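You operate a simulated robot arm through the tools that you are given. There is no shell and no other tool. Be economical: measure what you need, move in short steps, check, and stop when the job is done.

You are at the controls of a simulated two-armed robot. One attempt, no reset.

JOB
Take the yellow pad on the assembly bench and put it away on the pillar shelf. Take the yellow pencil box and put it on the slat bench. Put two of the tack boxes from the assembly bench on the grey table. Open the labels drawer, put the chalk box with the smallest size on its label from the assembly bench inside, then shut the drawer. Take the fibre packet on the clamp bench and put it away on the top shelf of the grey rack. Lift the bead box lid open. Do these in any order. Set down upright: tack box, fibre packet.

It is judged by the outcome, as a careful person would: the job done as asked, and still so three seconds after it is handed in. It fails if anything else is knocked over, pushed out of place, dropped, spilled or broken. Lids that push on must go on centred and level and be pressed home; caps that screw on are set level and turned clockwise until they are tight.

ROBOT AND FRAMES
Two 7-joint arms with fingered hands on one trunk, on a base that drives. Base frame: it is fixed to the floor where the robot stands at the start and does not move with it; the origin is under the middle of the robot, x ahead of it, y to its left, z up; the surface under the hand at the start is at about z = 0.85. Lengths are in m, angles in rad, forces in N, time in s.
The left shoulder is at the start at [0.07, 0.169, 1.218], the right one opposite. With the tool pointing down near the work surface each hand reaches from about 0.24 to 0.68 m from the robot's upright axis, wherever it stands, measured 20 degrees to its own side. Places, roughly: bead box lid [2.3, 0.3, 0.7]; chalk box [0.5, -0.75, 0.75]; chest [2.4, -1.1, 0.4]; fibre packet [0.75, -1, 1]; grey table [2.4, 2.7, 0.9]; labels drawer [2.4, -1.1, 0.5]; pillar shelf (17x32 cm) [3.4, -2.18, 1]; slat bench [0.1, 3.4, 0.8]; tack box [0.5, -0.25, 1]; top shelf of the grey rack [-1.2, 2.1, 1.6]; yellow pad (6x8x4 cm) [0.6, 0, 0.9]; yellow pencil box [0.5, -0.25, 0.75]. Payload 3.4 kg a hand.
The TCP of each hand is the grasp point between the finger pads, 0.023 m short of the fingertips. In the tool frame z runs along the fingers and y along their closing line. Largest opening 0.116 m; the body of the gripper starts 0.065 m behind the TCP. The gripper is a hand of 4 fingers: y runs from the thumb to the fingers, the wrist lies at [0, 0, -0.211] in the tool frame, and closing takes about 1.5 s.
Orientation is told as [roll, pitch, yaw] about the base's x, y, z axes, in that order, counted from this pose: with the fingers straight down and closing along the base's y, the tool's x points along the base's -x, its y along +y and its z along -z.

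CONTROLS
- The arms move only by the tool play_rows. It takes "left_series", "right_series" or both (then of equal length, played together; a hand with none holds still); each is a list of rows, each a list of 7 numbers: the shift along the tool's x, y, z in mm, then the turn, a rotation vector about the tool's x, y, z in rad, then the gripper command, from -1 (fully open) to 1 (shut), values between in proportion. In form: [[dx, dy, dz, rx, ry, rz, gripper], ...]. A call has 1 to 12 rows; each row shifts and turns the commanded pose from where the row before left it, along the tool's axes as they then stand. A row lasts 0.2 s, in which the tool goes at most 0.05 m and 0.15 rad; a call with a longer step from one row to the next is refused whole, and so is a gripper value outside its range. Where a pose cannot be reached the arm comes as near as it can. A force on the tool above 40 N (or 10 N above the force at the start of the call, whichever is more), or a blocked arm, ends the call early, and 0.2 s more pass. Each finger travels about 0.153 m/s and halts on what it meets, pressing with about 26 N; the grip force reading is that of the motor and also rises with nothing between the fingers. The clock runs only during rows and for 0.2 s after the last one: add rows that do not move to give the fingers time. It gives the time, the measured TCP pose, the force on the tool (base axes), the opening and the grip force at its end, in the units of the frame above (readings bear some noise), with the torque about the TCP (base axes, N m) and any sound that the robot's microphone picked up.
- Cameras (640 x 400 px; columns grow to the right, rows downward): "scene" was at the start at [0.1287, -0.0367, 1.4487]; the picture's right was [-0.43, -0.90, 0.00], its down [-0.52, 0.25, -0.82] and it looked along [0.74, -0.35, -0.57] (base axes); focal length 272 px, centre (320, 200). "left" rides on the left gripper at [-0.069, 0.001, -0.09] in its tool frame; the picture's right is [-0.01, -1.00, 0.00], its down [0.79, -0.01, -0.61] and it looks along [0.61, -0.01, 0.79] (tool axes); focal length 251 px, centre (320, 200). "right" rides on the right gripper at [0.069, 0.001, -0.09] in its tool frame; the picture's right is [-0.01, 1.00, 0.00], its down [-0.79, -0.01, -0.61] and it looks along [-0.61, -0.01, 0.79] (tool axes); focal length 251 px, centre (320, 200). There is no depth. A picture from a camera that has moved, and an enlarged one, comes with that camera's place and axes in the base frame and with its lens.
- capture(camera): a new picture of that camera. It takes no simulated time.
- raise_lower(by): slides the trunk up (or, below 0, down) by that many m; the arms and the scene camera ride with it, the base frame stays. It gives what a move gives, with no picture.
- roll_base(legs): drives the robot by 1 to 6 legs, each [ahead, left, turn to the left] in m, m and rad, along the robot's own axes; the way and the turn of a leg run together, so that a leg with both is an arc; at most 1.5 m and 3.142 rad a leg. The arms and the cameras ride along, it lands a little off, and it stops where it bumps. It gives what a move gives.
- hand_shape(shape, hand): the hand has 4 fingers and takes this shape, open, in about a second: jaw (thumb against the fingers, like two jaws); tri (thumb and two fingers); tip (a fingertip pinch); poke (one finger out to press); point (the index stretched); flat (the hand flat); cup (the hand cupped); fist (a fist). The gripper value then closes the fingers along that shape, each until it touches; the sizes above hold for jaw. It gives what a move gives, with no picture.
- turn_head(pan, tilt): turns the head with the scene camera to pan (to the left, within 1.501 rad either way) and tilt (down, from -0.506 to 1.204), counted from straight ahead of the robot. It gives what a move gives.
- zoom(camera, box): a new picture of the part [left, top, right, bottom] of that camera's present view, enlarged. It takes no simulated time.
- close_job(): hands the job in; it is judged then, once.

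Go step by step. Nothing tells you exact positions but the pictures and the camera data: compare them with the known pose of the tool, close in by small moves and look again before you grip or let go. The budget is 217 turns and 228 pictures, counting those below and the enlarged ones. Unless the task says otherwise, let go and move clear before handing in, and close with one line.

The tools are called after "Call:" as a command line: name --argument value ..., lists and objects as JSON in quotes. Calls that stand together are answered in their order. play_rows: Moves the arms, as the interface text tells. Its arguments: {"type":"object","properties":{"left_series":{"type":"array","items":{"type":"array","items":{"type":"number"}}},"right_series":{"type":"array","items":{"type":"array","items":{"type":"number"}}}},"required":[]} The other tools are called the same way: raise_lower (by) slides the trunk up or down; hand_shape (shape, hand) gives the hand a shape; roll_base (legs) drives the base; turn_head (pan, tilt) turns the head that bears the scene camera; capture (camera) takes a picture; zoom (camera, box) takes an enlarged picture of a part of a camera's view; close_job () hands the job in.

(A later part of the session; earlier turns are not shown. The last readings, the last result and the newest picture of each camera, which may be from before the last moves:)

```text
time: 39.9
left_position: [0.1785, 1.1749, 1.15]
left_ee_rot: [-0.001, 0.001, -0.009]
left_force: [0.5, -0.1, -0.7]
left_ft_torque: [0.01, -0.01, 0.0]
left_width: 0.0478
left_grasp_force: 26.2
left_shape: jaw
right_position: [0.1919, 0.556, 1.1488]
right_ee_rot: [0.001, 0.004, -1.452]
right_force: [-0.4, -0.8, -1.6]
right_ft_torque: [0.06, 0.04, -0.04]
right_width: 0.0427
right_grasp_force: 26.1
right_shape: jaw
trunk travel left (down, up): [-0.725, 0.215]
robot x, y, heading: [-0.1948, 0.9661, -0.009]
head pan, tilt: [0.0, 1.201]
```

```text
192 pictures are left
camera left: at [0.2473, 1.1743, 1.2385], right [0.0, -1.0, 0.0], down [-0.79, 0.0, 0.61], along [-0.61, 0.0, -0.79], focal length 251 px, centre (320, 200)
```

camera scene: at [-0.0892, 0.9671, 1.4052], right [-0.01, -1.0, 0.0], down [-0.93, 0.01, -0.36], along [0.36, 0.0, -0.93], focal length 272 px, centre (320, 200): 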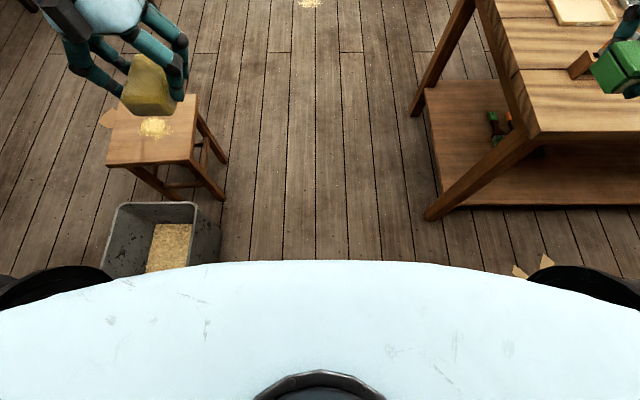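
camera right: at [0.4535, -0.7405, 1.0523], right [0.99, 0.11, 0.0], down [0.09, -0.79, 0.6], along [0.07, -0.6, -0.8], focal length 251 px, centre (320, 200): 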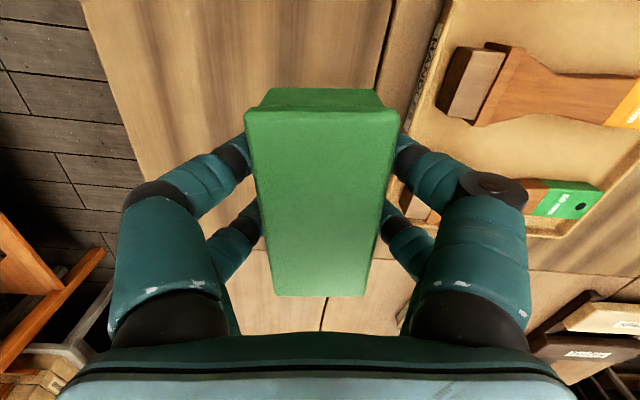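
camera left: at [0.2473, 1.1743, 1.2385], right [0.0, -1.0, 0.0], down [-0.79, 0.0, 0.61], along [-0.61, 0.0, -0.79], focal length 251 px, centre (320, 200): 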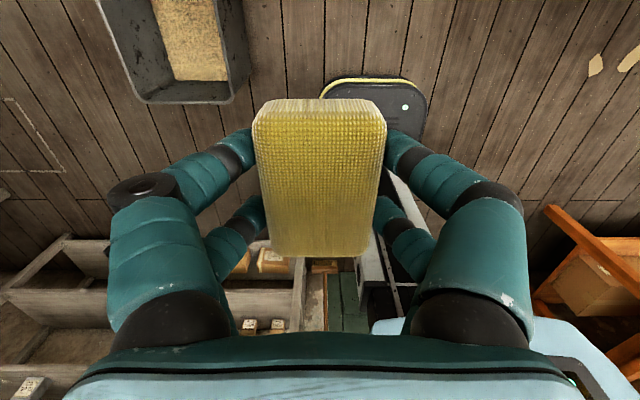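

The base is only about ±0.25 m, so the gap is passable. Drive ahead along the left of the bench, then look to the right.

Call:
roll_base --legs '[[0, -0.05, 0.008], [1.4, 0, 0], [0.23, 0, 0]]'

Call:
turn_head --pan -1.2 --tilt 0.6

Call:
capture --camera "scene"

Call:
turn_head --pan -0.5 --tilt 0.6

Call:
capture --camera "scene"

```text
time: 48.7
left_position: [1.7968, 1.1353, 1.1503]
left_ee_rot: [0.001, -0.002, 0.006]
left_force: [-0.1, -0.3, -0.3]
left_ft_torque: [0.0, -0.03, -0.01]
left_width: 0.0476
left_grasp_force: 26.0
left_shape: jaw
right_position: [1.8173, 0.5155, 1.1504]
right_ee_rot: [0.003, 0.005, -1.442]
right_force: [0.3, -0.1, -2.0]
right_ft_torque: [0.01, 0.0, 0.04]
right_width: 0.0427
right_grasp_force: 25.9
right_shape: jaw
trunk travel left (down, up): [-0.725, 0.215]
robot x, y, heading: [1.4258, 0.9251, 0.011]
head pan, tilt: [0.0, 1.201]
```

```text
time: 50.1
left_position: [1.799, 1.1347, 1.1501]
left_ee_rot: [0.001, 0.0, 0.005]
left_force: [0.2, 0.0, -0.9]
left_ft_torque: [-0.02, 0.0, 0.02]
left_width: 0.0478
left_grasp_force: 25.4
left_shape: jaw
right_position: [1.8206, 0.5164, 1.1492]
right_ee_rot: [0.001, 0.005, -1.439]
right_force: [0.3, -0.3, -1.5]
right_ft_torque: [0.03, -0.02, 0.0]
right_width: 0.0425
right_grasp_force: 25.9
right_shape: jaw
trunk travel left (down, up): [-0.725, 0.215]
robot x, y, heading: [1.4278, 0.9233, 0.003]
head pan, tilt: [-1.201, 0.6]
```

```text
191 pictures are left
camera scene: at [1.5107, 0.8412, 1.4497], right [-0.93, -0.37, 0.0], down [-0.21, 0.53, -0.82], along [0.3, -0.77, -0.57], focal length 272 px, centre (320, 200)
```

scene: 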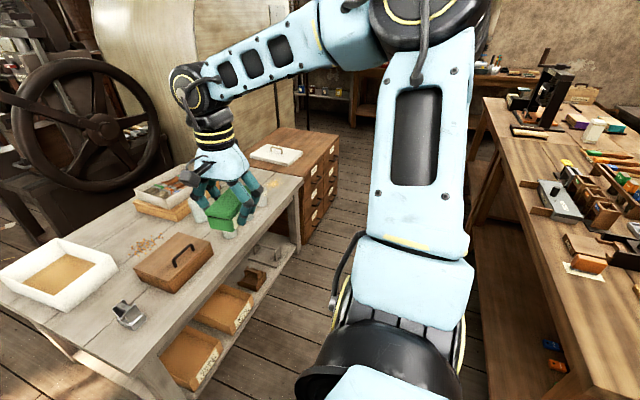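

```text
time: 51.1
left_position: [1.798, 1.1347, 1.1488]
left_ee_rot: [0.0, -0.001, 0.006]
left_force: [-0.1, -0.2, -1.0]
left_ft_torque: [0.04, -0.01, -0.04]
left_width: 0.0477
left_grasp_force: 26.5
left_shape: jaw
right_position: [1.8187, 0.516, 1.1509]
right_ee_rot: [-0.001, 0.005, -1.439]
right_force: [-0.3, 0.0, -1.5]
right_ft_torque: [0.0, -0.03, -0.01]
right_width: 0.0428
right_grasp_force: 25.7
right_shape: jaw
trunk travel left (down, up): [-0.725, 0.215]
robot x, y, heading: [1.4223, 0.921, 0.007]
head pan, tilt: [-0.499, 0.6]
```

```text
190 pictures are left
camera scene: at [1.5557, 0.8814, 1.4497], right [-0.47, -0.88, 0.0], down [-0.5, 0.27, -0.82], along [0.73, -0.39, -0.57], focal length 272 px, centre (320, 200)
```

scene: 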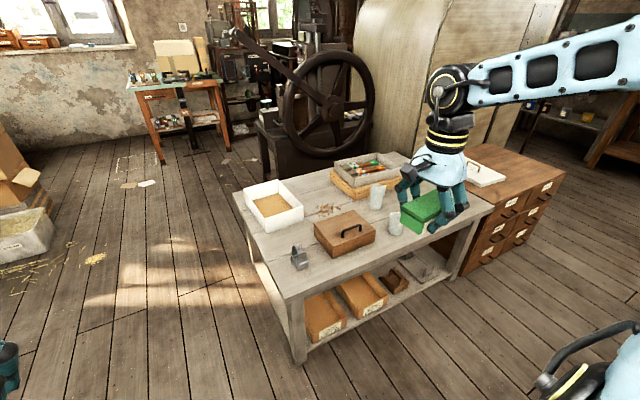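

The bead box (brown, with a loop handle) is at about (2.2, 0.44). Drive right along the corridor towards the chest.

Call:
roll_base --legs '[[0, -1.4, -0.005]]'

Call:
turn_head --pan -0.7 --tilt 0.4

Call:
capture --camera "scene"

Call:
turn_head --pan -0.4 --tilt 0.8

Call:
capture --camera "scene"

```text
time: 58.0
left_position: [1.7932, -0.2552, 1.1494]
left_ee_rot: [0.0, -0.001, -0.025]
left_force: [-0.3, 0.3, -1.2]
left_ft_torque: [-0.04, -0.01, -0.01]
left_width: 0.0477
left_grasp_force: 25.6
left_shape: jaw
right_position: [1.7937, -0.8743, 1.1488]
right_ee_rot: [0.001, 0.005, -1.469]
right_force: [-0.2, 0.2, -1.0]
right_ft_torque: [0.01, 0.01, -0.01]
right_width: 0.0427
right_grasp_force: 25.8
right_shape: jaw
trunk travel left (down, up): [-0.725, 0.215]
robot x, y, heading: [1.4151, -0.4569, -0.028]
head pan, tilt: [-0.499, 0.6]
```

```text
time: 58.8
left_position: [1.792, -0.255, 1.1488]
left_ee_rot: [-0.001, 0.0, -0.025]
left_force: [0.2, 0.0, -0.2]
left_ft_torque: [-0.03, -0.02, 0.04]
left_width: 0.0476
left_grasp_force: 25.6
left_shape: jaw
right_position: [1.795, -0.8734, 1.151]
right_ee_rot: [0.0, 0.005, -1.469]
right_force: [0.3, -0.7, -0.8]
right_ft_torque: [0.01, 0.01, 0.01]
right_width: 0.0426
right_grasp_force: 26.1
right_shape: jaw
trunk travel left (down, up): [-0.725, 0.215]
robot x, y, heading: [1.4131, -0.4569, -0.021]
head pan, tilt: [-0.7, 0.4]
```

```text
189 pictures are left
camera scene: at [1.5343, -0.5186, 1.4679], right [-0.66, -0.75, 0.0], down [-0.29, 0.26, -0.92], along [0.69, -0.61, -0.39], focal length 272 px, centre (320, 200)
```

scene: 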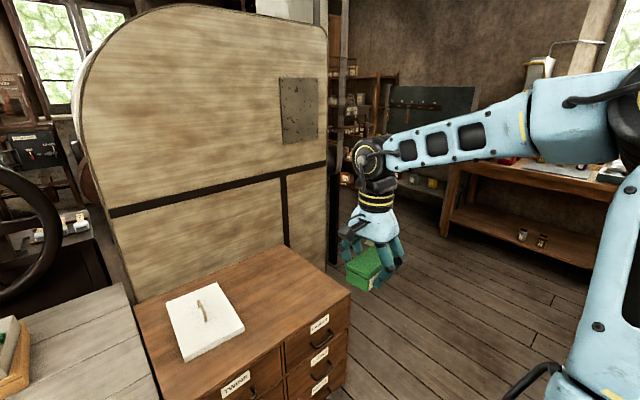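

```text
time: 59.6
left_position: [1.7908, -0.2551, 1.149]
left_ee_rot: [0.0, -0.001, -0.024]
left_force: [0.7, 0.3, -1.6]
left_ft_torque: [0.02, 0.01, 0.02]
left_width: 0.0477
left_grasp_force: 26.6
left_shape: jaw
right_position: [1.793, -0.8747, 1.1493]
right_ee_rot: [0.002, 0.005, -1.468]
right_force: [0.4, -0.1, -1.7]
right_ft_torque: [0.0, 0.02, -0.02]
right_width: 0.0424
right_grasp_force: 25.8
right_shape: jaw
trunk travel left (down, up): [-0.725, 0.215]
robot x, y, heading: [1.4143, -0.4553, -0.03]
head pan, tilt: [-0.4, 0.799]
```

```text
188 pictures are left
camera scene: at [1.5384, -0.4903, 1.4329], right [-0.41, -0.91, 0.0], down [-0.65, 0.3, -0.7], along [0.64, -0.29, -0.72], focal length 272 px, centre (320, 200)
```

scene: 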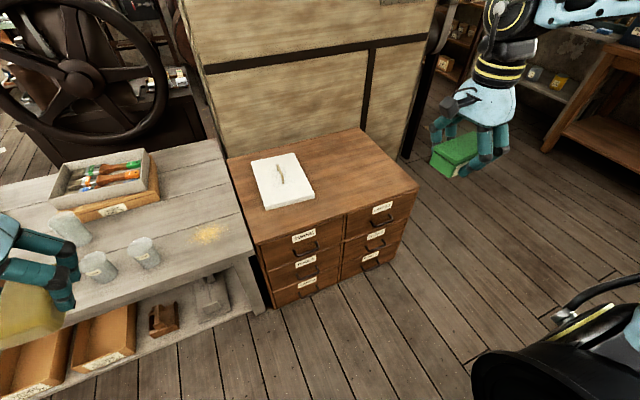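

Chest front is at x≈2.19, y −0.52…−1.28, top z≈0.56. I'll go further right to see the pillar shelf.

Call:
roll_base --legs '[[0, -1.1, 0.02]]'

Call:
turn_head --pan -0.3 --tilt 0.35

Call:
capture --camera "scene"

```text
time: 65.3
left_position: [1.7748, -1.3522, 1.1495]
left_ee_rot: [-0.001, 0.0, 0.008]
left_force: [0.3, 0.1, 0.2]
left_ft_torque: [0.0, 0.0, -0.02]
left_width: 0.0476
left_grasp_force: 26.0
left_shape: jaw
right_position: [1.7956, -1.9702, 1.1499]
right_ee_rot: [0.0, 0.006, -1.437]
right_force: [-0.1, 0.0, -1.5]
right_ft_torque: [0.0, -0.02, -0.02]
right_width: 0.0427
right_grasp_force: 25.9
right_shape: jaw
trunk travel left (down, up): [-0.725, 0.215]
robot x, y, heading: [1.4013, -1.5656, 0.008]
head pan, tilt: [-0.4, 0.799]
```

```text
time: 66.2
left_position: [1.7748, -1.352, 1.1486]
left_ee_rot: [-0.001, 0.0, 0.006]
left_force: [-1.0, 0.4, -0.3]
left_ft_torque: [0.0, -0.03, 0.0]
left_width: 0.0478
left_grasp_force: 26.0
left_shape: jaw
right_position: [1.7962, -1.9706, 1.1496]
right_ee_rot: [0.0, 0.006, -1.438]
right_force: [0.2, 0.2, -0.4]
right_ft_torque: [0.0, 0.02, 0.0]
right_width: 0.0427
right_grasp_force: 26.2
right_shape: jaw
trunk travel left (down, up): [-0.725, 0.215]
robot x, y, heading: [1.4092, -1.5678, 0.005]
head pan, tilt: [-0.3, 0.351]
```

```text
187 pictures are left
camera scene: at [1.544, -1.5904, 1.4724], right [-0.29, -0.96, 0.0], down [-0.33, 0.1, -0.94], along [0.9, -0.27, -0.34], focal length 272 px, centre (320, 200)
```

scene: 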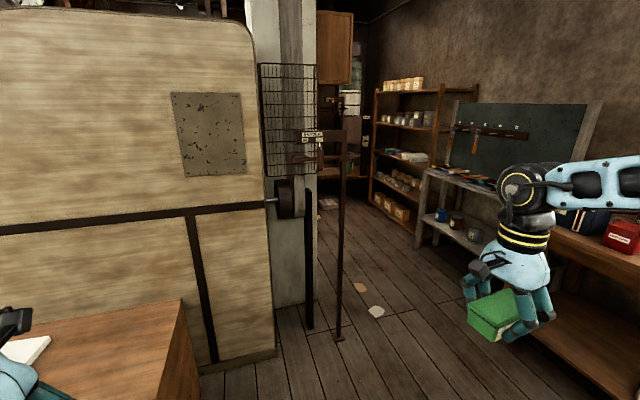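

Call:
zoom --camera "scene" --box '[240, 90, 400, 190]'

Call:
zoom --camera "scene" --box '[240, 60, 480, 360]'

```text
4.00 times, centred on (320, 140) of scene
camera zoom: at [1.544, -1.5904, 1.4724], right [-0.29, -0.96, 0.0], down [-0.33, 0.1, -0.94], along [0.9, -0.27, -0.34], focal length 1089 px, centre (320, 440)
```

zoom: 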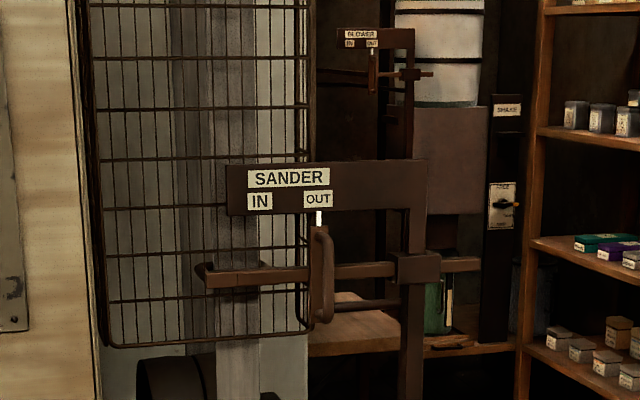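

```text
1.33 times, centred on (360, 210) of scene
camera zoom: at [1.544, -1.5904, 1.4724], right [-0.29, -0.96, 0.0], down [-0.33, 0.1, -0.94], along [0.9, -0.27, -0.34], focal length 363 px, centre (267, 187)
```

zoom: 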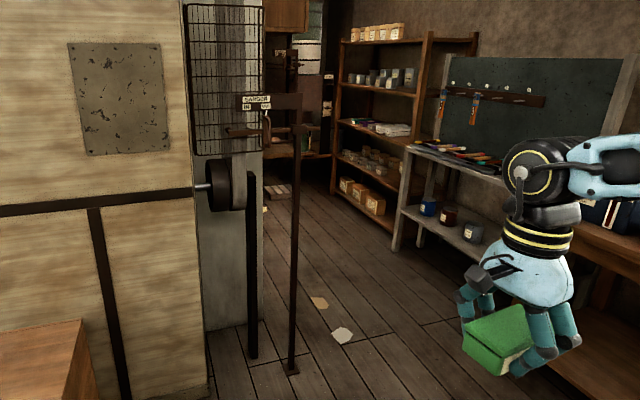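

The pillar shelf is the small board behind the lever post, on the pillar's right side. I look right to measure the aisle before driving.

Call:
turn_head --pan -0.8 --tilt 0.5

Call:
capture --camera "scene"

```text
time: 67.1
left_position: [1.7751, -1.3515, 1.1496]
left_ee_rot: [0.0, -0.001, 0.007]
left_force: [0.1, -0.6, -0.7]
left_ft_torque: [0.01, 0.01, -0.02]
left_width: 0.0479
left_grasp_force: 25.6
left_shape: jaw
right_position: [1.7966, -1.9704, 1.1507]
right_ee_rot: [0.001, 0.005, -1.437]
right_force: [-0.1, 0.6, -0.7]
right_ft_torque: [0.05, 0.01, -0.05]
right_width: 0.043
right_grasp_force: 25.9
right_shape: jaw
trunk travel left (down, up): [-0.725, 0.215]
robot x, y, heading: [1.4066, -1.5678, 0.01]
head pan, tilt: [-0.799, 0.499]
```

```text
184 pictures are left
camera scene: at [1.5188, -1.628, 1.4588], right [-0.71, -0.7, 0.0], down [-0.34, 0.34, -0.88], along [0.62, -0.62, -0.48], focal length 272 px, centre (320, 200)
```

scene: 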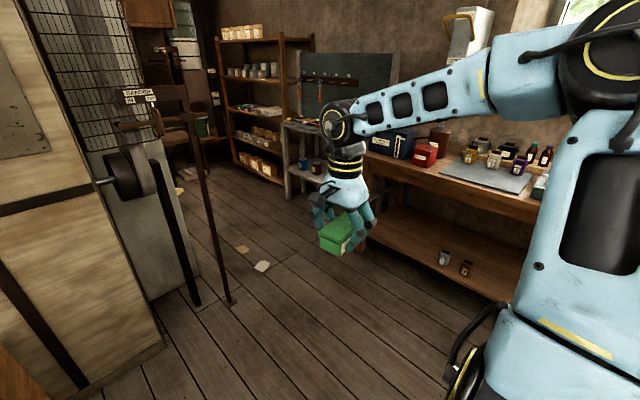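

Call:
raise_lower --by 0.15

Call:
turn_head --pan 1.4 --tilt 0.6

Call:
capture --camera "scene"

Call:
turn_head --pan -1.4 --tilt 0.6

Call:
capture --camera "scene"

```text
time: 68.9
left_position: [1.776, -1.352, 1.3]
left_ee_rot: [-0.001, 0.001, 0.008]
left_force: [-0.1, 0.8, -1.7]
left_ft_torque: [-0.02, 0.01, 0.01]
left_width: 0.0477
left_grasp_force: 26.1
left_shape: jaw
right_position: [1.7965, -1.9702, 1.2986]
right_ee_rot: [0.0, 0.005, -1.439]
right_force: [-0.6, -0.1, -1.1]
right_ft_torque: [0.03, -0.04, -0.03]
right_width: 0.0427
right_grasp_force: 25.8
right_shape: jaw
trunk travel left (down, up): [-0.875, 0.065]
robot x, y, heading: [1.4052, -1.563, 0.008]
head pan, tilt: [-0.799, 0.499]
```

```text
time: 71.0
left_position: [1.7754, -1.3518, 1.2988]
left_ee_rot: [0.0, -0.001, 0.007]
left_force: [0.2, 0.6, -1.1]
left_ft_torque: [-0.01, 0.0, -0.02]
left_width: 0.0476
left_grasp_force: 25.7
left_shape: jaw
right_position: [1.7956, -1.9719, 1.2994]
right_ee_rot: [0.001, 0.005, -1.44]
right_force: [0.0, -0.3, -1.2]
right_ft_torque: [-0.02, 0.0, 0.02]
right_width: 0.0426
right_grasp_force: 25.8
right_shape: jaw
trunk travel left (down, up): [-0.875, 0.065]
robot x, y, heading: [1.4046, -1.5654, 0.007]
head pan, tilt: [1.4, 0.6]
```

```text
183 pictures are left
camera scene: at [1.4695, -1.4762, 1.5997], right [0.99, -0.16, 0.0], down [-0.09, -0.56, -0.83], along [0.14, 0.81, -0.56], focal length 272 px, centre (320, 200)
```

scene: 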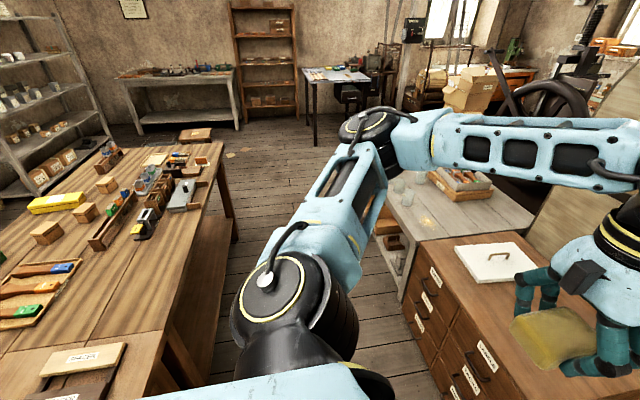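

```text
time: 73.4
left_position: [1.7762, -1.3523, 1.3]
left_ee_rot: [0.0, 0.0, 0.007]
left_force: [-0.7, -0.2, -0.6]
left_ft_torque: [-0.01, 0.0, 0.05]
left_width: 0.0478
left_grasp_force: 26.1
left_shape: jaw
right_position: [1.797, -1.9697, 1.2995]
right_ee_rot: [0.0, 0.005, -1.439]
right_force: [-0.2, -0.7, -1.1]
right_ft_torque: [0.04, 0.03, 0.01]
right_width: 0.0424
right_grasp_force: 26.4
right_shape: jaw
trunk travel left (down, up): [-0.875, 0.065]
robot x, y, heading: [1.3995, -1.5662, 0.013]
head pan, tilt: [-1.4, 0.6]
```

```text
182 pictures are left
camera scene: at [1.4706, -1.6503, 1.5997], right [-0.98, -0.18, 0.0], down [-0.1, 0.56, -0.82], along [0.15, -0.81, -0.57], focal length 272 px, centre (320, 200)
```

scene: 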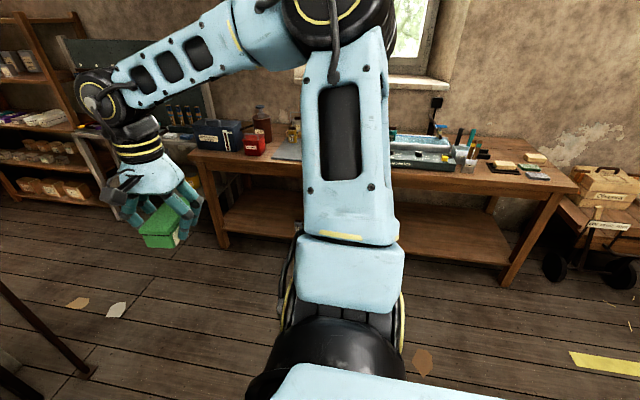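

The elbows stick out ~0.6 m, so I'll pass the lever post with the body turned about 45° right, keeping the left elbow clear. First turn and move to the aisle entrance.

Call:
roll_base --legs '[[0, 0, -0.8], [1.13, -0.278, 0]]'

Call:
turn_head --pan 0.9 --tilt 0.4

Call:
capture --camera "scene"

Call:
turn_head --pan 0.1 --tilt 0.5

Call:
capture --camera "scene"

```text
time: 81.4
left_position: [2.421, -2.6607, 1.2985]
left_ee_rot: [-0.002, 0.001, -0.77]
left_force: [0.0, -0.7, 0.5]
left_ft_torque: [0.02, 0.01, -0.02]
left_width: 0.0477
left_grasp_force: 26.3
left_shape: jaw
right_position: [2.0025, -3.1173, 1.3008]
right_ee_rot: [0.004, 0.004, -2.217]
right_force: [0.0, -0.3, -1.7]
right_ft_torque: [0.0, -0.02, 0.01]
right_width: 0.0426
right_grasp_force: 26.2
right_shape: jaw
trunk travel left (down, up): [-0.875, 0.065]
robot x, y, heading: [2.0074, -2.5542, -0.767]
head pan, tilt: [-1.4, 0.6]
```

```text
time: 83.5
left_position: [2.4203, -2.6628, 1.2992]
left_ee_rot: [0.0, 0.0, -0.771]
left_force: [-0.7, -0.5, -0.3]
left_ft_torque: [-0.01, 0.0, 0.04]
left_width: 0.0479
left_grasp_force: 25.9
left_shape: jaw
right_position: [2.0017, -3.1181, 1.2999]
right_ee_rot: [0.0, 0.007, -2.217]
right_force: [0.3, -0.4, -1.3]
right_ft_torque: [0.0, 0.02, 0.04]
right_width: 0.0427
right_grasp_force: 26.4
right_shape: jaw
trunk travel left (down, up): [-0.875, 0.065]
robot x, y, heading: [2.0074, -2.5503, -0.766]
head pan, tilt: [0.901, 0.4]
```

```text
181 pictures are left
camera scene: at [2.1353, -2.5765, 1.6179], right [0.13, -0.99, 0.0], down [-0.39, -0.05, -0.92], along [0.91, 0.12, -0.39], focal length 272 px, centre (320, 200)
```

scene: 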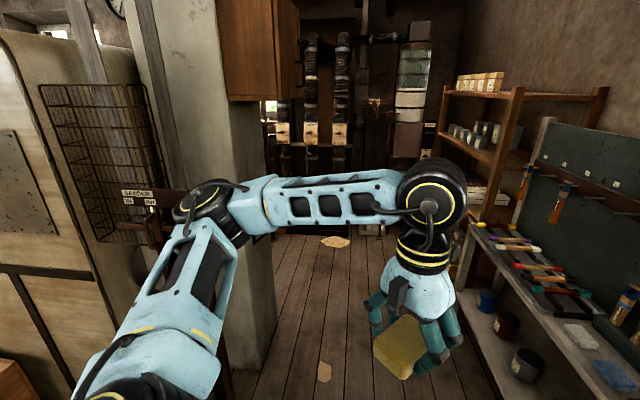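

```text
time: 84.7
left_position: [2.4223, -2.662, 1.299]
left_ee_rot: [0.002, 0.0, -0.77]
left_force: [0.0, 0.5, 0.0]
left_ft_torque: [0.0, 0.0, -0.01]
left_width: 0.0476
left_grasp_force: 25.5
left_shape: jaw
right_position: [2.002, -3.1174, 1.2993]
right_ee_rot: [-0.001, 0.007, -2.217]
right_force: [0.0, -0.2, -0.4]
right_ft_torque: [0.02, 0.01, 0.0]
right_width: 0.0427
right_grasp_force: 25.6
right_shape: jaw
trunk travel left (down, up): [-0.875, 0.065]
robot x, y, heading: [2.0087, -2.5506, -0.771]
head pan, tilt: [0.099, 0.499]
```

```text
180 pictures are left
camera scene: at [2.1147, -2.6449, 1.6088], right [-0.62, -0.78, 0.0], down [-0.38, 0.3, -0.88], along [0.69, -0.55, -0.48], focal length 272 px, centre (320, 200)
```

scene: 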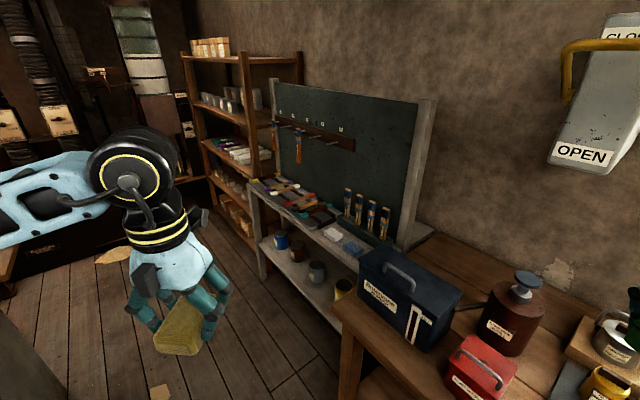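

Pillar corner is near (3.06, −2.12), post near (2.81, −2.10); the aisle beyond is open. Turn a bit more right and pass the post.

Call:
roll_base --legs '[[0, 0, -0.18], [0.45, 0.5, 0]]'

Call:
turn_head --pan 1.4 --tilt 0.4

Call:
capture --camera "scene"

```text
time: 89.1
left_position: [3.0652, -2.8136, 1.3]
left_ee_rot: [0.001, -0.001, -0.952]
left_force: [0.3, 0.5, -0.9]
left_ft_torque: [-0.01, 0.01, -0.02]
left_width: 0.0473
left_grasp_force: 26.1
left_shape: jaw
right_position: [2.5702, -3.1876, 1.3001]
right_ee_rot: [0.002, 0.006, -2.397]
right_force: [0.5, -0.4, -1.1]
right_ft_torque: [-0.01, 0.02, 0.0]
right_width: 0.0425
right_grasp_force: 26.0
right_shape: jaw
trunk travel left (down, up): [-0.875, 0.065]
robot x, y, heading: [2.6767, -2.631, -0.95]
head pan, tilt: [0.099, 0.499]
```

```text
time: 90.6
left_position: [3.0668, -2.8154, 1.2984]
left_ee_rot: [0.0, -0.001, -0.95]
left_force: [-1.0, 0.3, -0.5]
left_ft_torque: [0.0, -0.01, 0.01]
left_width: 0.048
left_grasp_force: 26.4
left_shape: jaw
right_position: [2.5725, -3.1872, 1.2998]
right_ee_rot: [-0.001, 0.005, -2.397]
right_force: [-0.7, 0.0, -0.8]
right_ft_torque: [0.01, 0.0, 0.0]
right_width: 0.0426
right_grasp_force: 25.9
right_shape: jaw
trunk travel left (down, up): [-0.875, 0.065]
robot x, y, heading: [2.682, -2.6329, -0.952]
head pan, tilt: [1.4, 0.4]
```

```text
179 pictures are left
camera scene: at [2.7911, -2.6337, 1.6179], right [0.43, -0.9, 0.0], down [-0.35, -0.17, -0.92], along [0.83, 0.4, -0.39], focal length 272 px, centre (320, 200)
```

scene: 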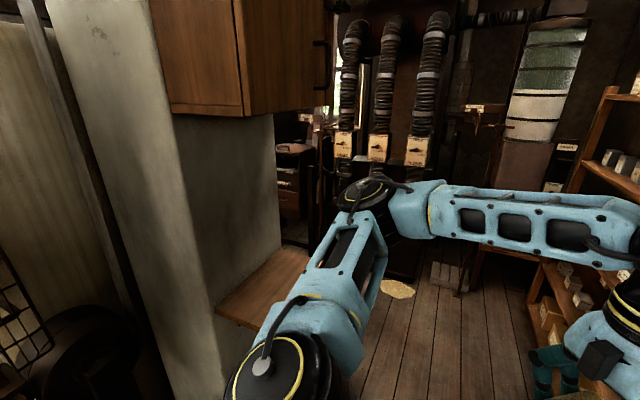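

I see the shelf board under a wall cabinet (clearance roughly 0.5 m). Continue past, then turn round to face it.

Call:
roll_base --legs '[[0.76, 1.15, 0], [0, 0, 0.95]]'

Call:
turn_head --pan 1.3 --tilt 0.4

Call:
capture --camera "scene"

Call:
turn_head --pan -0.6 --tilt 0.4

Call:
capture --camera "scene"

```text
time: 99.9
left_position: [4.429, -2.391, 1.2996]
left_ee_rot: [0.0, -0.001, -0.009]
left_force: [0.0, 0.1, -0.3]
left_ft_torque: [0.02, 0.0, -0.03]
left_width: 0.0475
left_grasp_force: 26.5
left_shape: jaw
right_position: [4.441, -3.0126, 1.2997]
right_ee_rot: [0.0, 0.005, -1.453]
right_force: [0.1, 0.0, -0.7]
right_ft_torque: [0.0, -0.05, 0.0]
right_width: 0.0425
right_grasp_force: 25.5
right_shape: jaw
trunk travel left (down, up): [-0.875, 0.065]
robot x, y, heading: [4.0552, -2.5993, -0.008]
head pan, tilt: [1.4, 0.4]
```

```text
time: 100.6
left_position: [4.4285, -2.3917, 1.2989]
left_ee_rot: [0.0, 0.001, -0.008]
left_force: [0.0, -0.5, -0.4]
left_ft_torque: [0.0, 0.04, -0.01]
left_width: 0.0474
left_grasp_force: 25.3
left_shape: jaw
right_position: [4.4411, -3.0116, 1.3]
right_ee_rot: [-0.001, 0.007, -1.453]
right_force: [-0.1, 0.1, -1.7]
right_ft_torque: [-0.02, 0.01, -0.03]
right_width: 0.0423
right_grasp_force: 26.1
right_shape: jaw
trunk travel left (down, up): [-0.875, 0.065]
robot x, y, heading: [4.0521, -2.5987, -0.01]
head pan, tilt: [1.3, 0.4]
```

```text
178 pictures are left
camera scene: at [4.1311, -2.5094, 1.618], right [0.96, -0.28, 0.0], down [-0.11, -0.37, -0.92], along [0.25, 0.89, -0.39], focal length 272 px, centre (320, 200)
```

scene: 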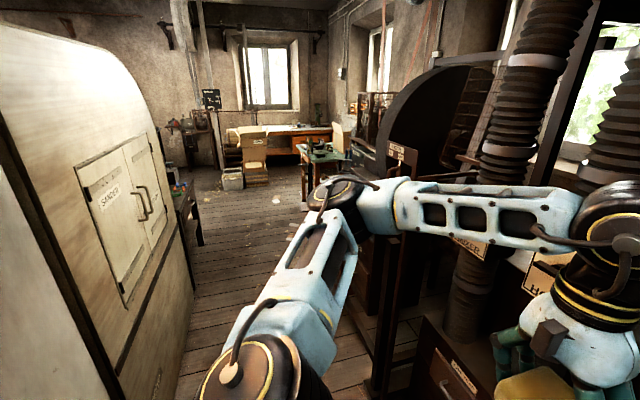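

```text
time: 102.5
left_position: [4.4286, -2.3913, 1.2985]
left_ee_rot: [0.001, 0.001, -0.01]
left_force: [0.3, -0.8, -0.5]
left_ft_torque: [0.01, 0.0, 0.05]
left_width: 0.0475
left_grasp_force: 26.0
left_shape: jaw
right_position: [4.4406, -3.0104, 1.3]
right_ee_rot: [-0.002, 0.006, -1.454]
right_force: [-1.0, 0.2, -0.5]
right_ft_torque: [0.04, 0.01, -0.01]
right_width: 0.0423
right_grasp_force: 26.1
right_shape: jaw
trunk travel left (down, up): [-0.875, 0.065]
robot x, y, heading: [4.0574, -2.5963, -0.004]
head pan, tilt: [-0.6, 0.4]
```

```text
177 pictures are left
camera scene: at [4.1816, -2.6512, 1.6179], right [-0.57, -0.82, 0.0], down [-0.32, 0.22, -0.92], along [0.76, -0.53, -0.39], focal length 272 px, centre (320, 200)
```

scene: 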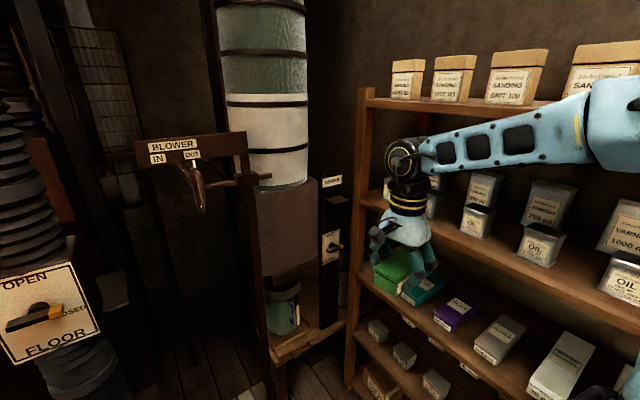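

There's room. Turn left in two stages, shifting slightly away from the cabinet between them.

Call:
roll_base --legs '[[0, 0, 0.7], [-0.052, -0.217, 0], [0, 0, 0.87]]'

Call:
turn_head --pan 0.7 --tilt 0.5

Call:
capture --camera "scene"

```text
time: 108.3
left_position: [3.9461, -2.4297, 1.2989]
left_ee_rot: [0.001, 0.0, 1.565]
left_force: [0.6, -1.1, -1.0]
left_ft_torque: [0.01, 0.03, 0.01]
left_width: 0.0474
left_grasp_force: 25.7
left_shape: jaw
right_position: [4.5662, -2.4173, 1.2997]
right_ee_rot: [0.0, 0.006, 0.117]
right_force: [0.0, 0.0, -1.7]
right_ft_torque: [-0.01, 0.01, 0.0]
right_width: 0.0421
right_grasp_force: 26.0
right_shape: jaw
trunk travel left (down, up): [-0.875, 0.065]
robot x, y, heading: [4.1502, -2.8016, 1.561]
head pan, tilt: [-0.6, 0.4]
```

```text
time: 109.8
left_position: [3.9454, -2.4284, 1.2988]
left_ee_rot: [-0.001, 0.001, 1.564]
left_force: [-0.4, 0.0, -1.5]
left_ft_torque: [0.0, 0.0, -0.01]
left_width: 0.0476
left_grasp_force: 26.0
left_shape: jaw
right_position: [4.564, -2.416, 1.2994]
right_ee_rot: [0.0, 0.006, 0.116]
right_force: [-0.5, 0.4, -1.0]
right_ft_torque: [-0.03, 0.0, -0.03]
right_width: 0.0419
right_grasp_force: 26.1
right_shape: jaw
trunk travel left (down, up): [-0.875, 0.065]
robot x, y, heading: [4.1578, -2.8019, 1.561]
head pan, tilt: [0.7, 0.499]
```

```text
176 pictures are left
camera scene: at [4.0952, -2.6799, 1.6088], right [0.77, 0.64, 0.0], down [0.3, -0.37, -0.88], along [-0.56, 0.68, -0.48], focal length 272 px, centre (320, 200)
```

scene: 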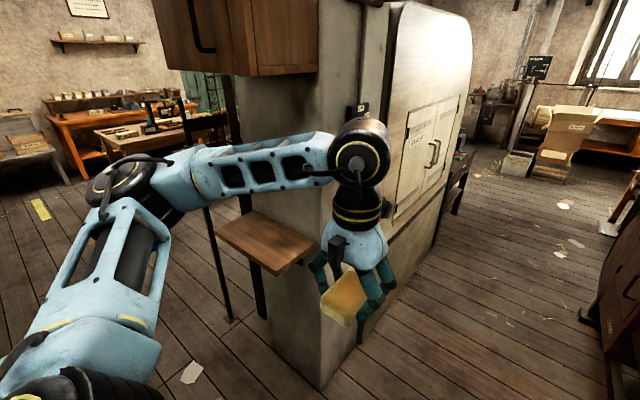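

Shelf board is empty, x 3.23–3.59, y −2.28…−2.07. Lower the trunk so the wrist stays under the cabinet, and slide left in front of it.

Call:
raise_lower --by -0.18

Call:
roll_base --legs '[[0.0, 0.62, 0]]'

Call:
turn_head --pan 0.2 --tilt 0.7

Call:
capture --camera "scene"

Call:
capture --camera "left"

```text
time: 111.8
left_position: [3.9455, -2.4299, 1.1189]
left_ee_rot: [-0.001, 0.0, 1.563]
left_force: [0.3, -0.3, -0.6]
left_ft_torque: [0.03, -0.04, 0.0]
left_width: 0.0478
left_grasp_force: 26.4
left_shape: jaw
right_position: [4.5645, -2.4185, 1.1192]
right_ee_rot: [-0.001, 0.005, 0.117]
right_force: [0.0, -0.2, -1.5]
right_ft_torque: [0.04, 0.04, 0.0]
right_width: 0.0421
right_grasp_force: 26.0
right_shape: jaw
trunk travel left (down, up): [-0.695, 0.245]
robot x, y, heading: [4.152, -2.8017, 1.563]
head pan, tilt: [0.7, 0.499]
```

```text
time: 115.3
left_position: [3.3226, -2.419, 1.1198]
left_ee_rot: [0.001, -0.002, 1.553]
left_force: [-0.5, -0.2, -1.0]
left_ft_torque: [0.01, -0.01, 0.0]
left_width: 0.0475
left_grasp_force: 25.8
left_shape: jaw
right_position: [3.9411, -2.4126, 1.1188]
right_ee_rot: [-0.001, 0.007, 0.107]
right_force: [0.2, 1.2, -0.2]
right_ft_torque: [0.0, 0.02, -0.01]
right_width: 0.0422
right_grasp_force: 25.8
right_shape: jaw
trunk travel left (down, up): [-0.695, 0.245]
robot x, y, heading: [3.5277, -2.7942, 1.555]
head pan, tilt: [0.7, 0.499]
```

```text
time: 116.2
left_position: [3.3225, -2.4189, 1.1191]
left_ee_rot: [0.0, 0.001, 1.554]
left_force: [1.0, -0.9, -0.5]
left_ft_torque: [0.0, 0.01, -0.03]
left_width: 0.0475
left_grasp_force: 26.5
left_shape: jaw
right_position: [3.9412, -2.4121, 1.12]
right_ee_rot: [0.0, 0.005, 0.108]
right_force: [0.0, 0.2, -1.6]
right_ft_torque: [0.03, 0.03, -0.02]
right_width: 0.0423
right_grasp_force: 26.7
right_shape: jaw
trunk travel left (down, up): [-0.695, 0.245]
robot x, y, heading: [3.5263, -2.7917, 1.549]
head pan, tilt: [0.201, 0.7]
```

```text
175 pictures are left
camera scene: at [3.5109, -2.6586, 1.4111], right [0.98, 0.18, 0.0], down [0.12, -0.63, -0.77], along [-0.14, 0.75, -0.64], focal length 272 px, centre (320, 200)
```

scene: 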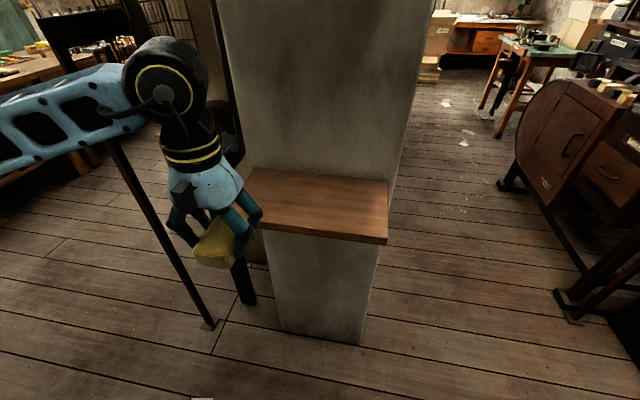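

```text
174 pictures are left
camera left: at [3.3228, -2.3508, 1.2084], right [1.0, -0.01, 0.0], down [-0.01, -0.79, 0.61], along [-0.01, -0.61, -0.79], focal length 251 px, centre (320, 200)
```

left: 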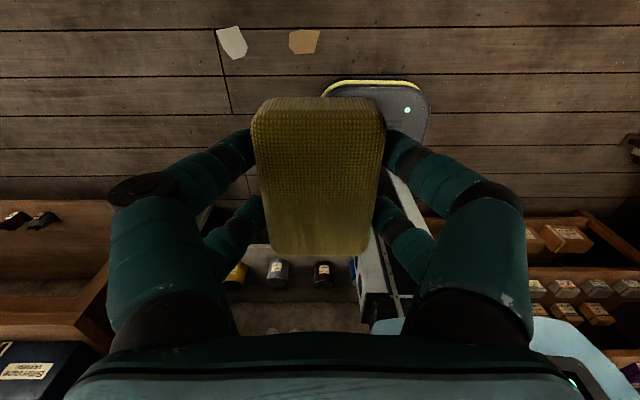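

Shift base a little right and forward so the pad comes in over the shelf middle, clear of the lever post.

Call:
roll_base --legs '[[0.1, -0.08, 0.015]]'

Call:
capture --camera "scene"

```text
time: 117.5
left_position: [3.3955, -2.3242, 1.1193]
left_ee_rot: [0.002, 0.0, 1.568]
left_force: [0.7, -0.4, -0.4]
left_ft_torque: [-0.01, 0.0, 0.0]
left_width: 0.0472
left_grasp_force: 26.1
left_shape: jaw
right_position: [4.0164, -2.3088, 1.1208]
right_ee_rot: [0.002, 0.005, 0.124]
right_force: [-0.4, -0.4, -1.6]
right_ft_torque: [0.01, 0.01, -0.01]
right_width: 0.0423
right_grasp_force: 26.3
right_shape: jaw
trunk travel left (down, up): [-0.695, 0.245]
robot x, y, heading: [3.6119, -2.6952, 1.576]
head pan, tilt: [0.201, 0.7]
```

```text
173 pictures are left
camera scene: at [3.5891, -2.5621, 1.4112], right [0.98, 0.2, 0.0], down [0.13, -0.63, -0.77], along [-0.15, 0.75, -0.64], focal length 272 px, centre (320, 200)
```

scene: 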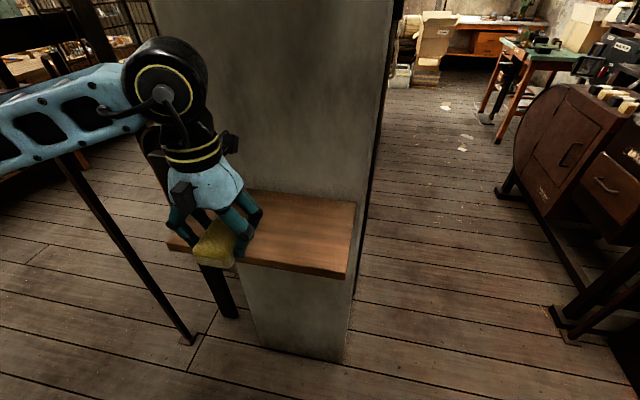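

Reach in 11 cm, then lower to just above the board.

Call:
play_rows --left_series '[[-28, 0, 0, 0, 0, 0, 1], [-28, 0, 0, 0, 0, 0, 1], [-28, 0, 10, 0, 0, 0, 1], [-28, 0, 20, 0, 0, 0, 1], [0, 0, 20, 0, 0, 0, 1], [0, 0, 10, 0, 0, 0, 1], [0, 0, 0, 0, 0, 0, 1]]'

Call:
capture --camera "left"

Call:
zoom --camera "scene" --box '[100, 50, 400, 300]'

```text
time: 119.1
left_position: [3.3973, -2.2109, 1.0588]
left_ee_rot: [0.0, -0.001, 1.568]
left_force: [0.5, 0.2, 0.4]
left_ft_torque: [-0.03, -0.03, 0.04]
left_width: 0.0475
left_grasp_force: 25.9
left_shape: jaw
right_position: [4.0172, -2.3074, 1.1207]
right_ee_rot: [0.001, 0.005, 0.123]
right_force: [-0.3, -0.8, -1.2]
right_ft_torque: [-0.01, 0.02, -0.01]
right_width: 0.0424
right_grasp_force: 26.2
right_shape: jaw
trunk travel left (down, up): [-0.695, 0.245]
robot x, y, heading: [3.607, -2.6929, 1.574]
head pan, tilt: [0.201, 0.7]
```

```text
172 pictures are left
camera left: at [3.3979, -2.1419, 1.1484], right [1.0, 0.01, 0.0], down [0.01, -0.79, 0.61], along [0.0, -0.61, -0.79], focal length 251 px, centre (320, 200)
```

left: 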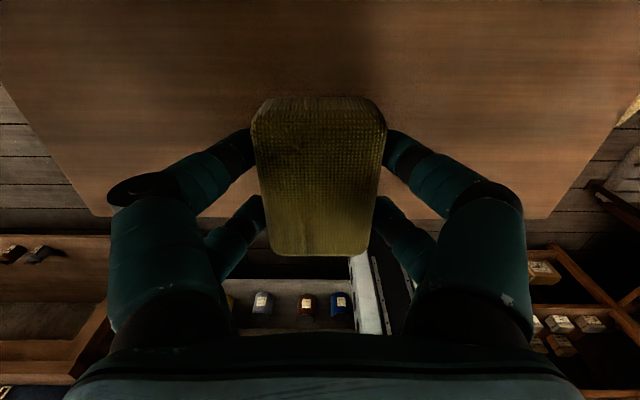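

```text
1.60 times, centred on (250, 175) of scene
camera zoom: at [3.5903, -2.5604, 1.411], right [0.98, 0.2, 0.0], down [0.13, -0.63, -0.76], along [-0.15, 0.75, -0.64], focal length 436 px, centre (432, 240)
```

zoom: 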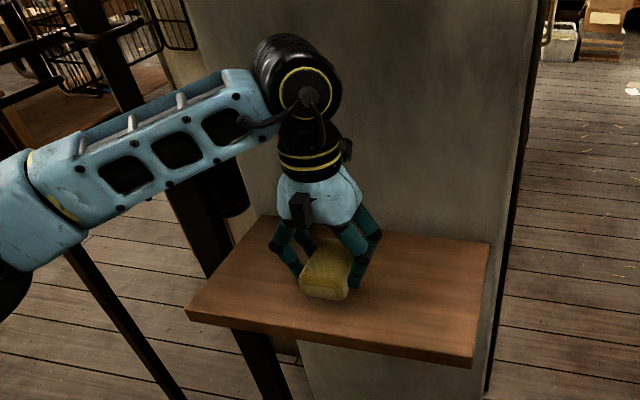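

Pad sits fully over the board, ~2 cm inside its front edge. Lower to contact.

Call:
play_rows --left_series '[[-6, 0, 8, 0, 0, 0, 1], [0, 0, 6, 0, 0, 0, 1], [0, 0, 5, 0, 0, 0, 1], [0, 0, 4, 0, 0, 0, 1], [0, 0, 3, 0, 0, 0, 1], [0, 0, 0, 0, 0, 0, 1]]'

Call:
zoom --camera "scene" --box '[150, 120, 350, 270]'

```text
time: 120.5
left_position: [3.3977, -2.2047, 1.0331]
left_ee_rot: [0.001, -0.001, 1.57]
left_force: [1.0, -0.1, -0.6]
left_ft_torque: [-0.02, 0.04, 0.01]
left_width: 0.0474
left_grasp_force: 26.4
left_shape: jaw
right_position: [4.0167, -2.3092, 1.1202]
right_ee_rot: [0.002, 0.005, 0.126]
right_force: [-0.1, -0.2, -1.8]
right_ft_torque: [-0.01, 0.02, 0.02]
right_width: 0.0425
right_grasp_force: 25.7
right_shape: jaw
trunk travel left (down, up): [-0.695, 0.245]
robot x, y, heading: [3.61, -2.6952, 1.569]
head pan, tilt: [0.201, 0.7]
```

```text
2.67 times, centred on (250, 195) of scene
camera zoom: at [3.5902, -2.5607, 1.4111], right [0.98, 0.2, 0.0], down [0.13, -0.63, -0.76], along [-0.15, 0.75, -0.64], focal length 726 px, centre (507, 213)
```

zoom: 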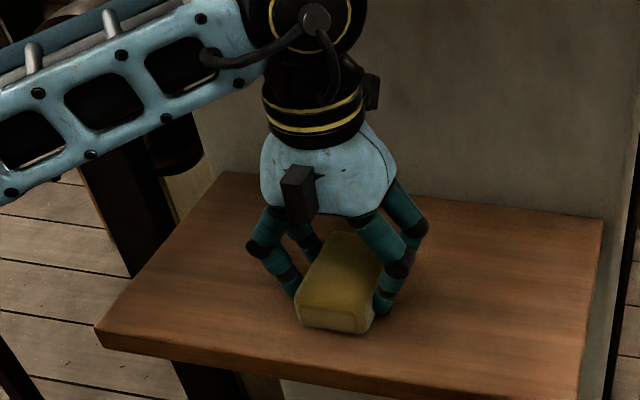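

Still no contact; continue down in small steps.

Call:
play_rows --left_series '[[0, 0, 3, 0, 0, 0, 1], [0, 0, 3, 0, 0, 0, 1], [0, 0, 3, 0, 0, 0, 1], [0, 0, 0, 0, 0, 0, 1]]'

Call:
zoom --camera "scene" --box '[200, 170, 320, 260]'

```text
time: 121.3
left_position: [3.3988, -2.2068, 1.0298]
left_ee_rot: [-0.001, -0.015, 1.57]
left_force: [-0.5, 1.9, 19.9]
left_ft_torque: [-0.13, 0.17, -0.02]
left_width: 0.0477
left_grasp_force: 25.6
left_shape: jaw
right_position: [4.0175, -2.3108, 1.1193]
right_ee_rot: [0.002, 0.008, 0.124]
right_force: [0.3, -0.2, -1.7]
right_ft_torque: [0.01, 0.0, 0.0]
right_width: 0.0421
right_grasp_force: 25.8
right_shape: jaw
trunk travel left (down, up): [-0.695, 0.245]
robot x, y, heading: [3.6078, -2.6958, 1.576]
head pan, tilt: [0.201, 0.7]
stopped in row 3 (left hand): the force on the tool passed its limit at 44 N (the readings are from after the stop); the commanded pose is now the measured one
```

```text
4.44 times, centred on (260, 215) of scene
camera zoom: at [3.5913, -2.5633, 1.4114], right [0.98, 0.2, 0.0], down [0.13, -0.63, -0.77], along [-0.15, 0.75, -0.64], focal length 1210 px, centre (587, 133)
```

zoom: 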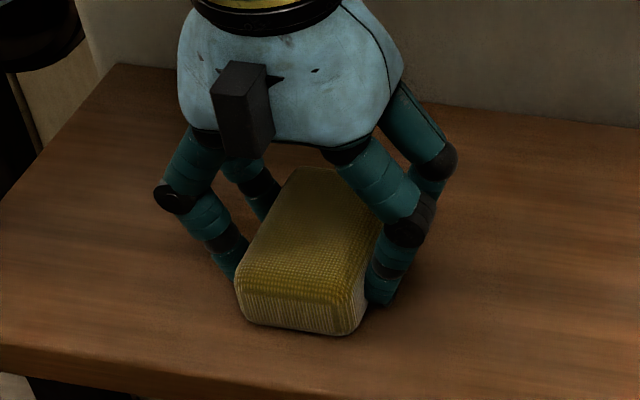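

Contact. Open the fingers and lift off straight up, then back out.

Call:
play_rows --left_series '[[0, 0, -1, 0, 0, 0, 0.2], [0, 0, 0, 0, 0, 0, 0], [0, 0, 0, 0, 0, 0, -0.3], [0, 0, 0, 0, 0, 0, -0.5], [0, 0, 0, 0, 0, 0, -0.5], [0, 0, -10, 0, 0, 0, -0.5], [0, 0, -30, 0, 0, 0, -0.5], [0, 0, -30, 0, 0, 0, -0.5], [30, 0, -10, 0, 0, 0, -0.5], [40, 0, 0, 0, 0, 0, -0.5], [40, 0, 0, 0, 0, 0, -0.5], [0, 0, 0, 0, 0, 0, -0.5]]'

Call:
capture --camera "scene"

```text
time: 123.9
left_position: [3.3971, -2.3157, 1.1073]
left_ee_rot: [-0.002, -0.007, 1.57]
left_force: [0.2, -0.5, 0.2]
left_ft_torque: [0.01, -0.01, -0.01]
left_width: 0.0869
left_grasp_force: 0.0
left_shape: jaw
right_position: [4.0161, -2.3078, 1.1189]
right_ee_rot: [0.001, 0.007, 0.125]
right_force: [0.8, 0.0, -1.8]
right_ft_torque: [-0.02, 0.03, -0.03]
right_width: 0.0419
right_grasp_force: 25.9
right_shape: jaw
trunk travel left (down, up): [-0.695, 0.245]
robot x, y, heading: [3.6069, -2.6957, 1.57]
head pan, tilt: [0.201, 0.7]
```

```text
168 pictures are left
camera scene: at [3.5904, -2.56, 1.411], right [0.98, 0.2, 0.0], down [0.13, -0.63, -0.76], along [-0.15, 0.75, -0.64], focal length 272 px, centre (320, 200)
```

scene: 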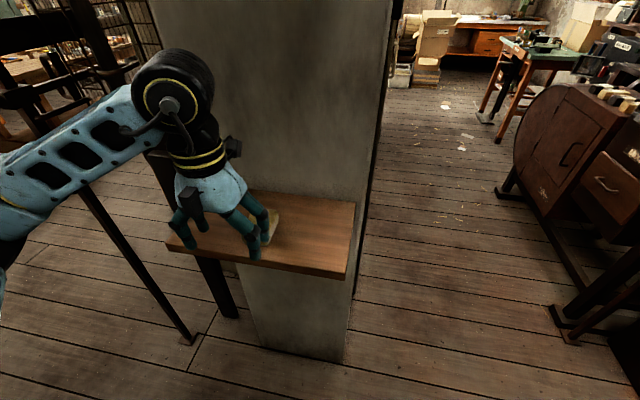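

Pad is on the shelf. Now back off slightly and slide out to the left (−x), hands staying short of the lever post.

Call:
roll_base --legs '[[-0.05, 0, 0], [0, 0.5, 0]]'

Call:
capture --camera "scene"

Call:
capture --camera "left"

```text
time: 127.3
left_position: [2.9024, -2.3684, 1.1074]
left_ee_rot: [-0.002, -0.009, 1.576]
left_force: [1.3, -0.3, 0.4]
left_ft_torque: [0.02, 0.01, 0.01]
left_width: 0.0866
left_grasp_force: 0.0
left_shape: jaw
right_position: [3.5216, -2.357, 1.119]
right_ee_rot: [0.0, 0.006, 0.131]
right_force: [-1.2, -0.4, -1.9]
right_ft_torque: [0.03, 0.01, 0.02]
right_width: 0.042
right_grasp_force: 26.0
right_shape: jaw
trunk travel left (down, up): [-0.695, 0.245]
robot x, y, heading: [3.1156, -2.7447, 1.575]
head pan, tilt: [0.201, 0.7]
```

```text
167 pictures are left
camera scene: at [3.0976, -2.6114, 1.4111], right [0.98, 0.2, 0.0], down [0.13, -0.63, -0.76], along [-0.16, 0.75, -0.64], focal length 272 px, centre (320, 200)
```

scene: 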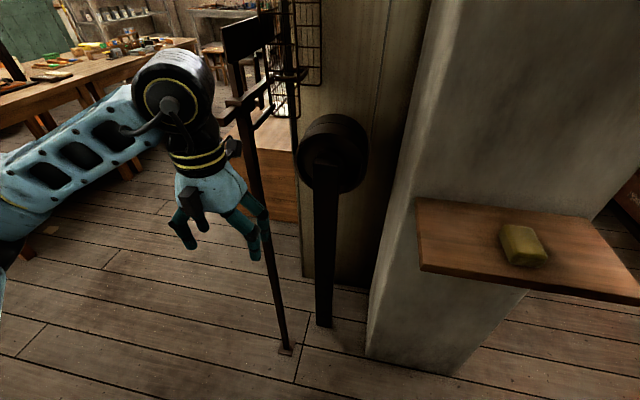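

```text
166 pictures are left
camera left: at [2.9022, -2.3006, 1.1975], right [1.0, 0.02, 0.0], down [0.01, -0.8, 0.6], along [0.01, -0.6, -0.8], focal length 251 px, centre (320, 200)
```

left: 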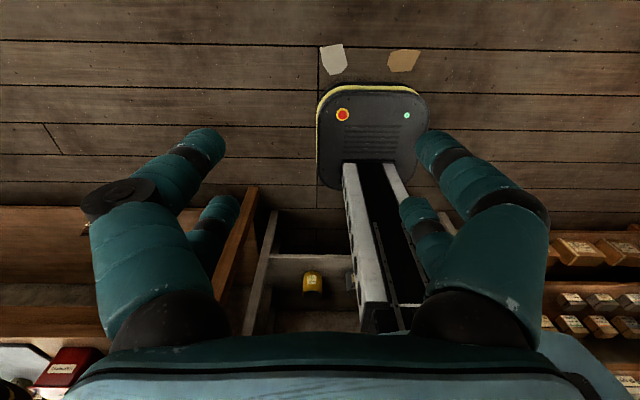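

Clear of the post by ~15 cm. Continue left past it.

Call:
roll_base --legs '[[-0.03, 1.15, 0]]'

Call:
turn_head --pan 0.0 --tilt 0.6

Call:
capture --camera "scene"

```text
time: 133.1
left_position: [1.7788, -2.3916, 1.1071]
left_ee_rot: [-0.003, -0.009, 1.563]
left_force: [-0.2, -0.1, -0.3]
left_ft_torque: [0.0, -0.01, 0.0]
left_width: 0.0868
left_grasp_force: 0.0
left_shape: jaw
right_position: [2.4, -2.3897, 1.1195]
right_ee_rot: [0.0, 0.006, 0.115]
right_force: [-0.3, 0.3, -1.4]
right_ft_torque: [0.0, 0.0, 0.01]
right_width: 0.0424
right_grasp_force: 25.9
right_shape: jaw
trunk travel left (down, up): [-0.695, 0.245]
robot x, y, heading: [1.9879, -2.7722, 1.56]
head pan, tilt: [0.201, 0.7]
```

```text
time: 133.8
left_position: [1.7785, -2.3923, 1.1072]
left_ee_rot: [-0.002, -0.009, 1.561]
left_force: [0.1, 1.0, 0.0]
left_ft_torque: [0.0, 0.0, -0.01]
left_width: 0.0869
left_grasp_force: 0.1
left_shape: jaw
right_position: [2.3971, -2.3914, 1.1204]
right_ee_rot: [0.0, 0.006, 0.114]
right_force: [-1.0, 0.9, -0.5]
right_ft_torque: [0.02, -0.03, 0.03]
right_width: 0.0421
right_grasp_force: 26.1
right_shape: jaw
trunk travel left (down, up): [-0.695, 0.245]
robot x, y, heading: [1.9887, -2.7728, 1.562]
head pan, tilt: [0.0, 0.6]
```

```text
165 pictures are left
camera scene: at [1.9863, -2.6333, 1.4197], right [1.0, -0.01, 0.0], down [-0.01, -0.57, -0.82], along [0.01, 0.82, -0.57], focal length 272 px, centre (320, 200)
```

scene: 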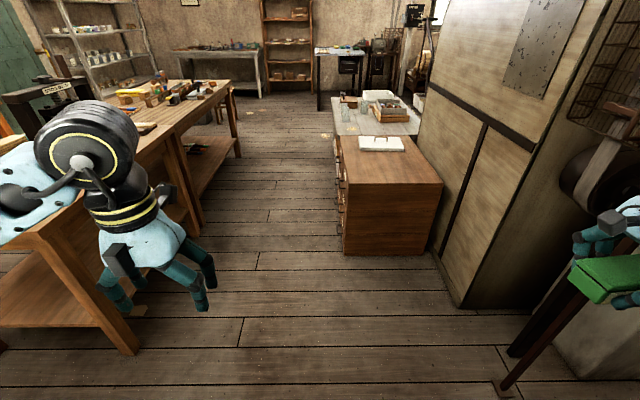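

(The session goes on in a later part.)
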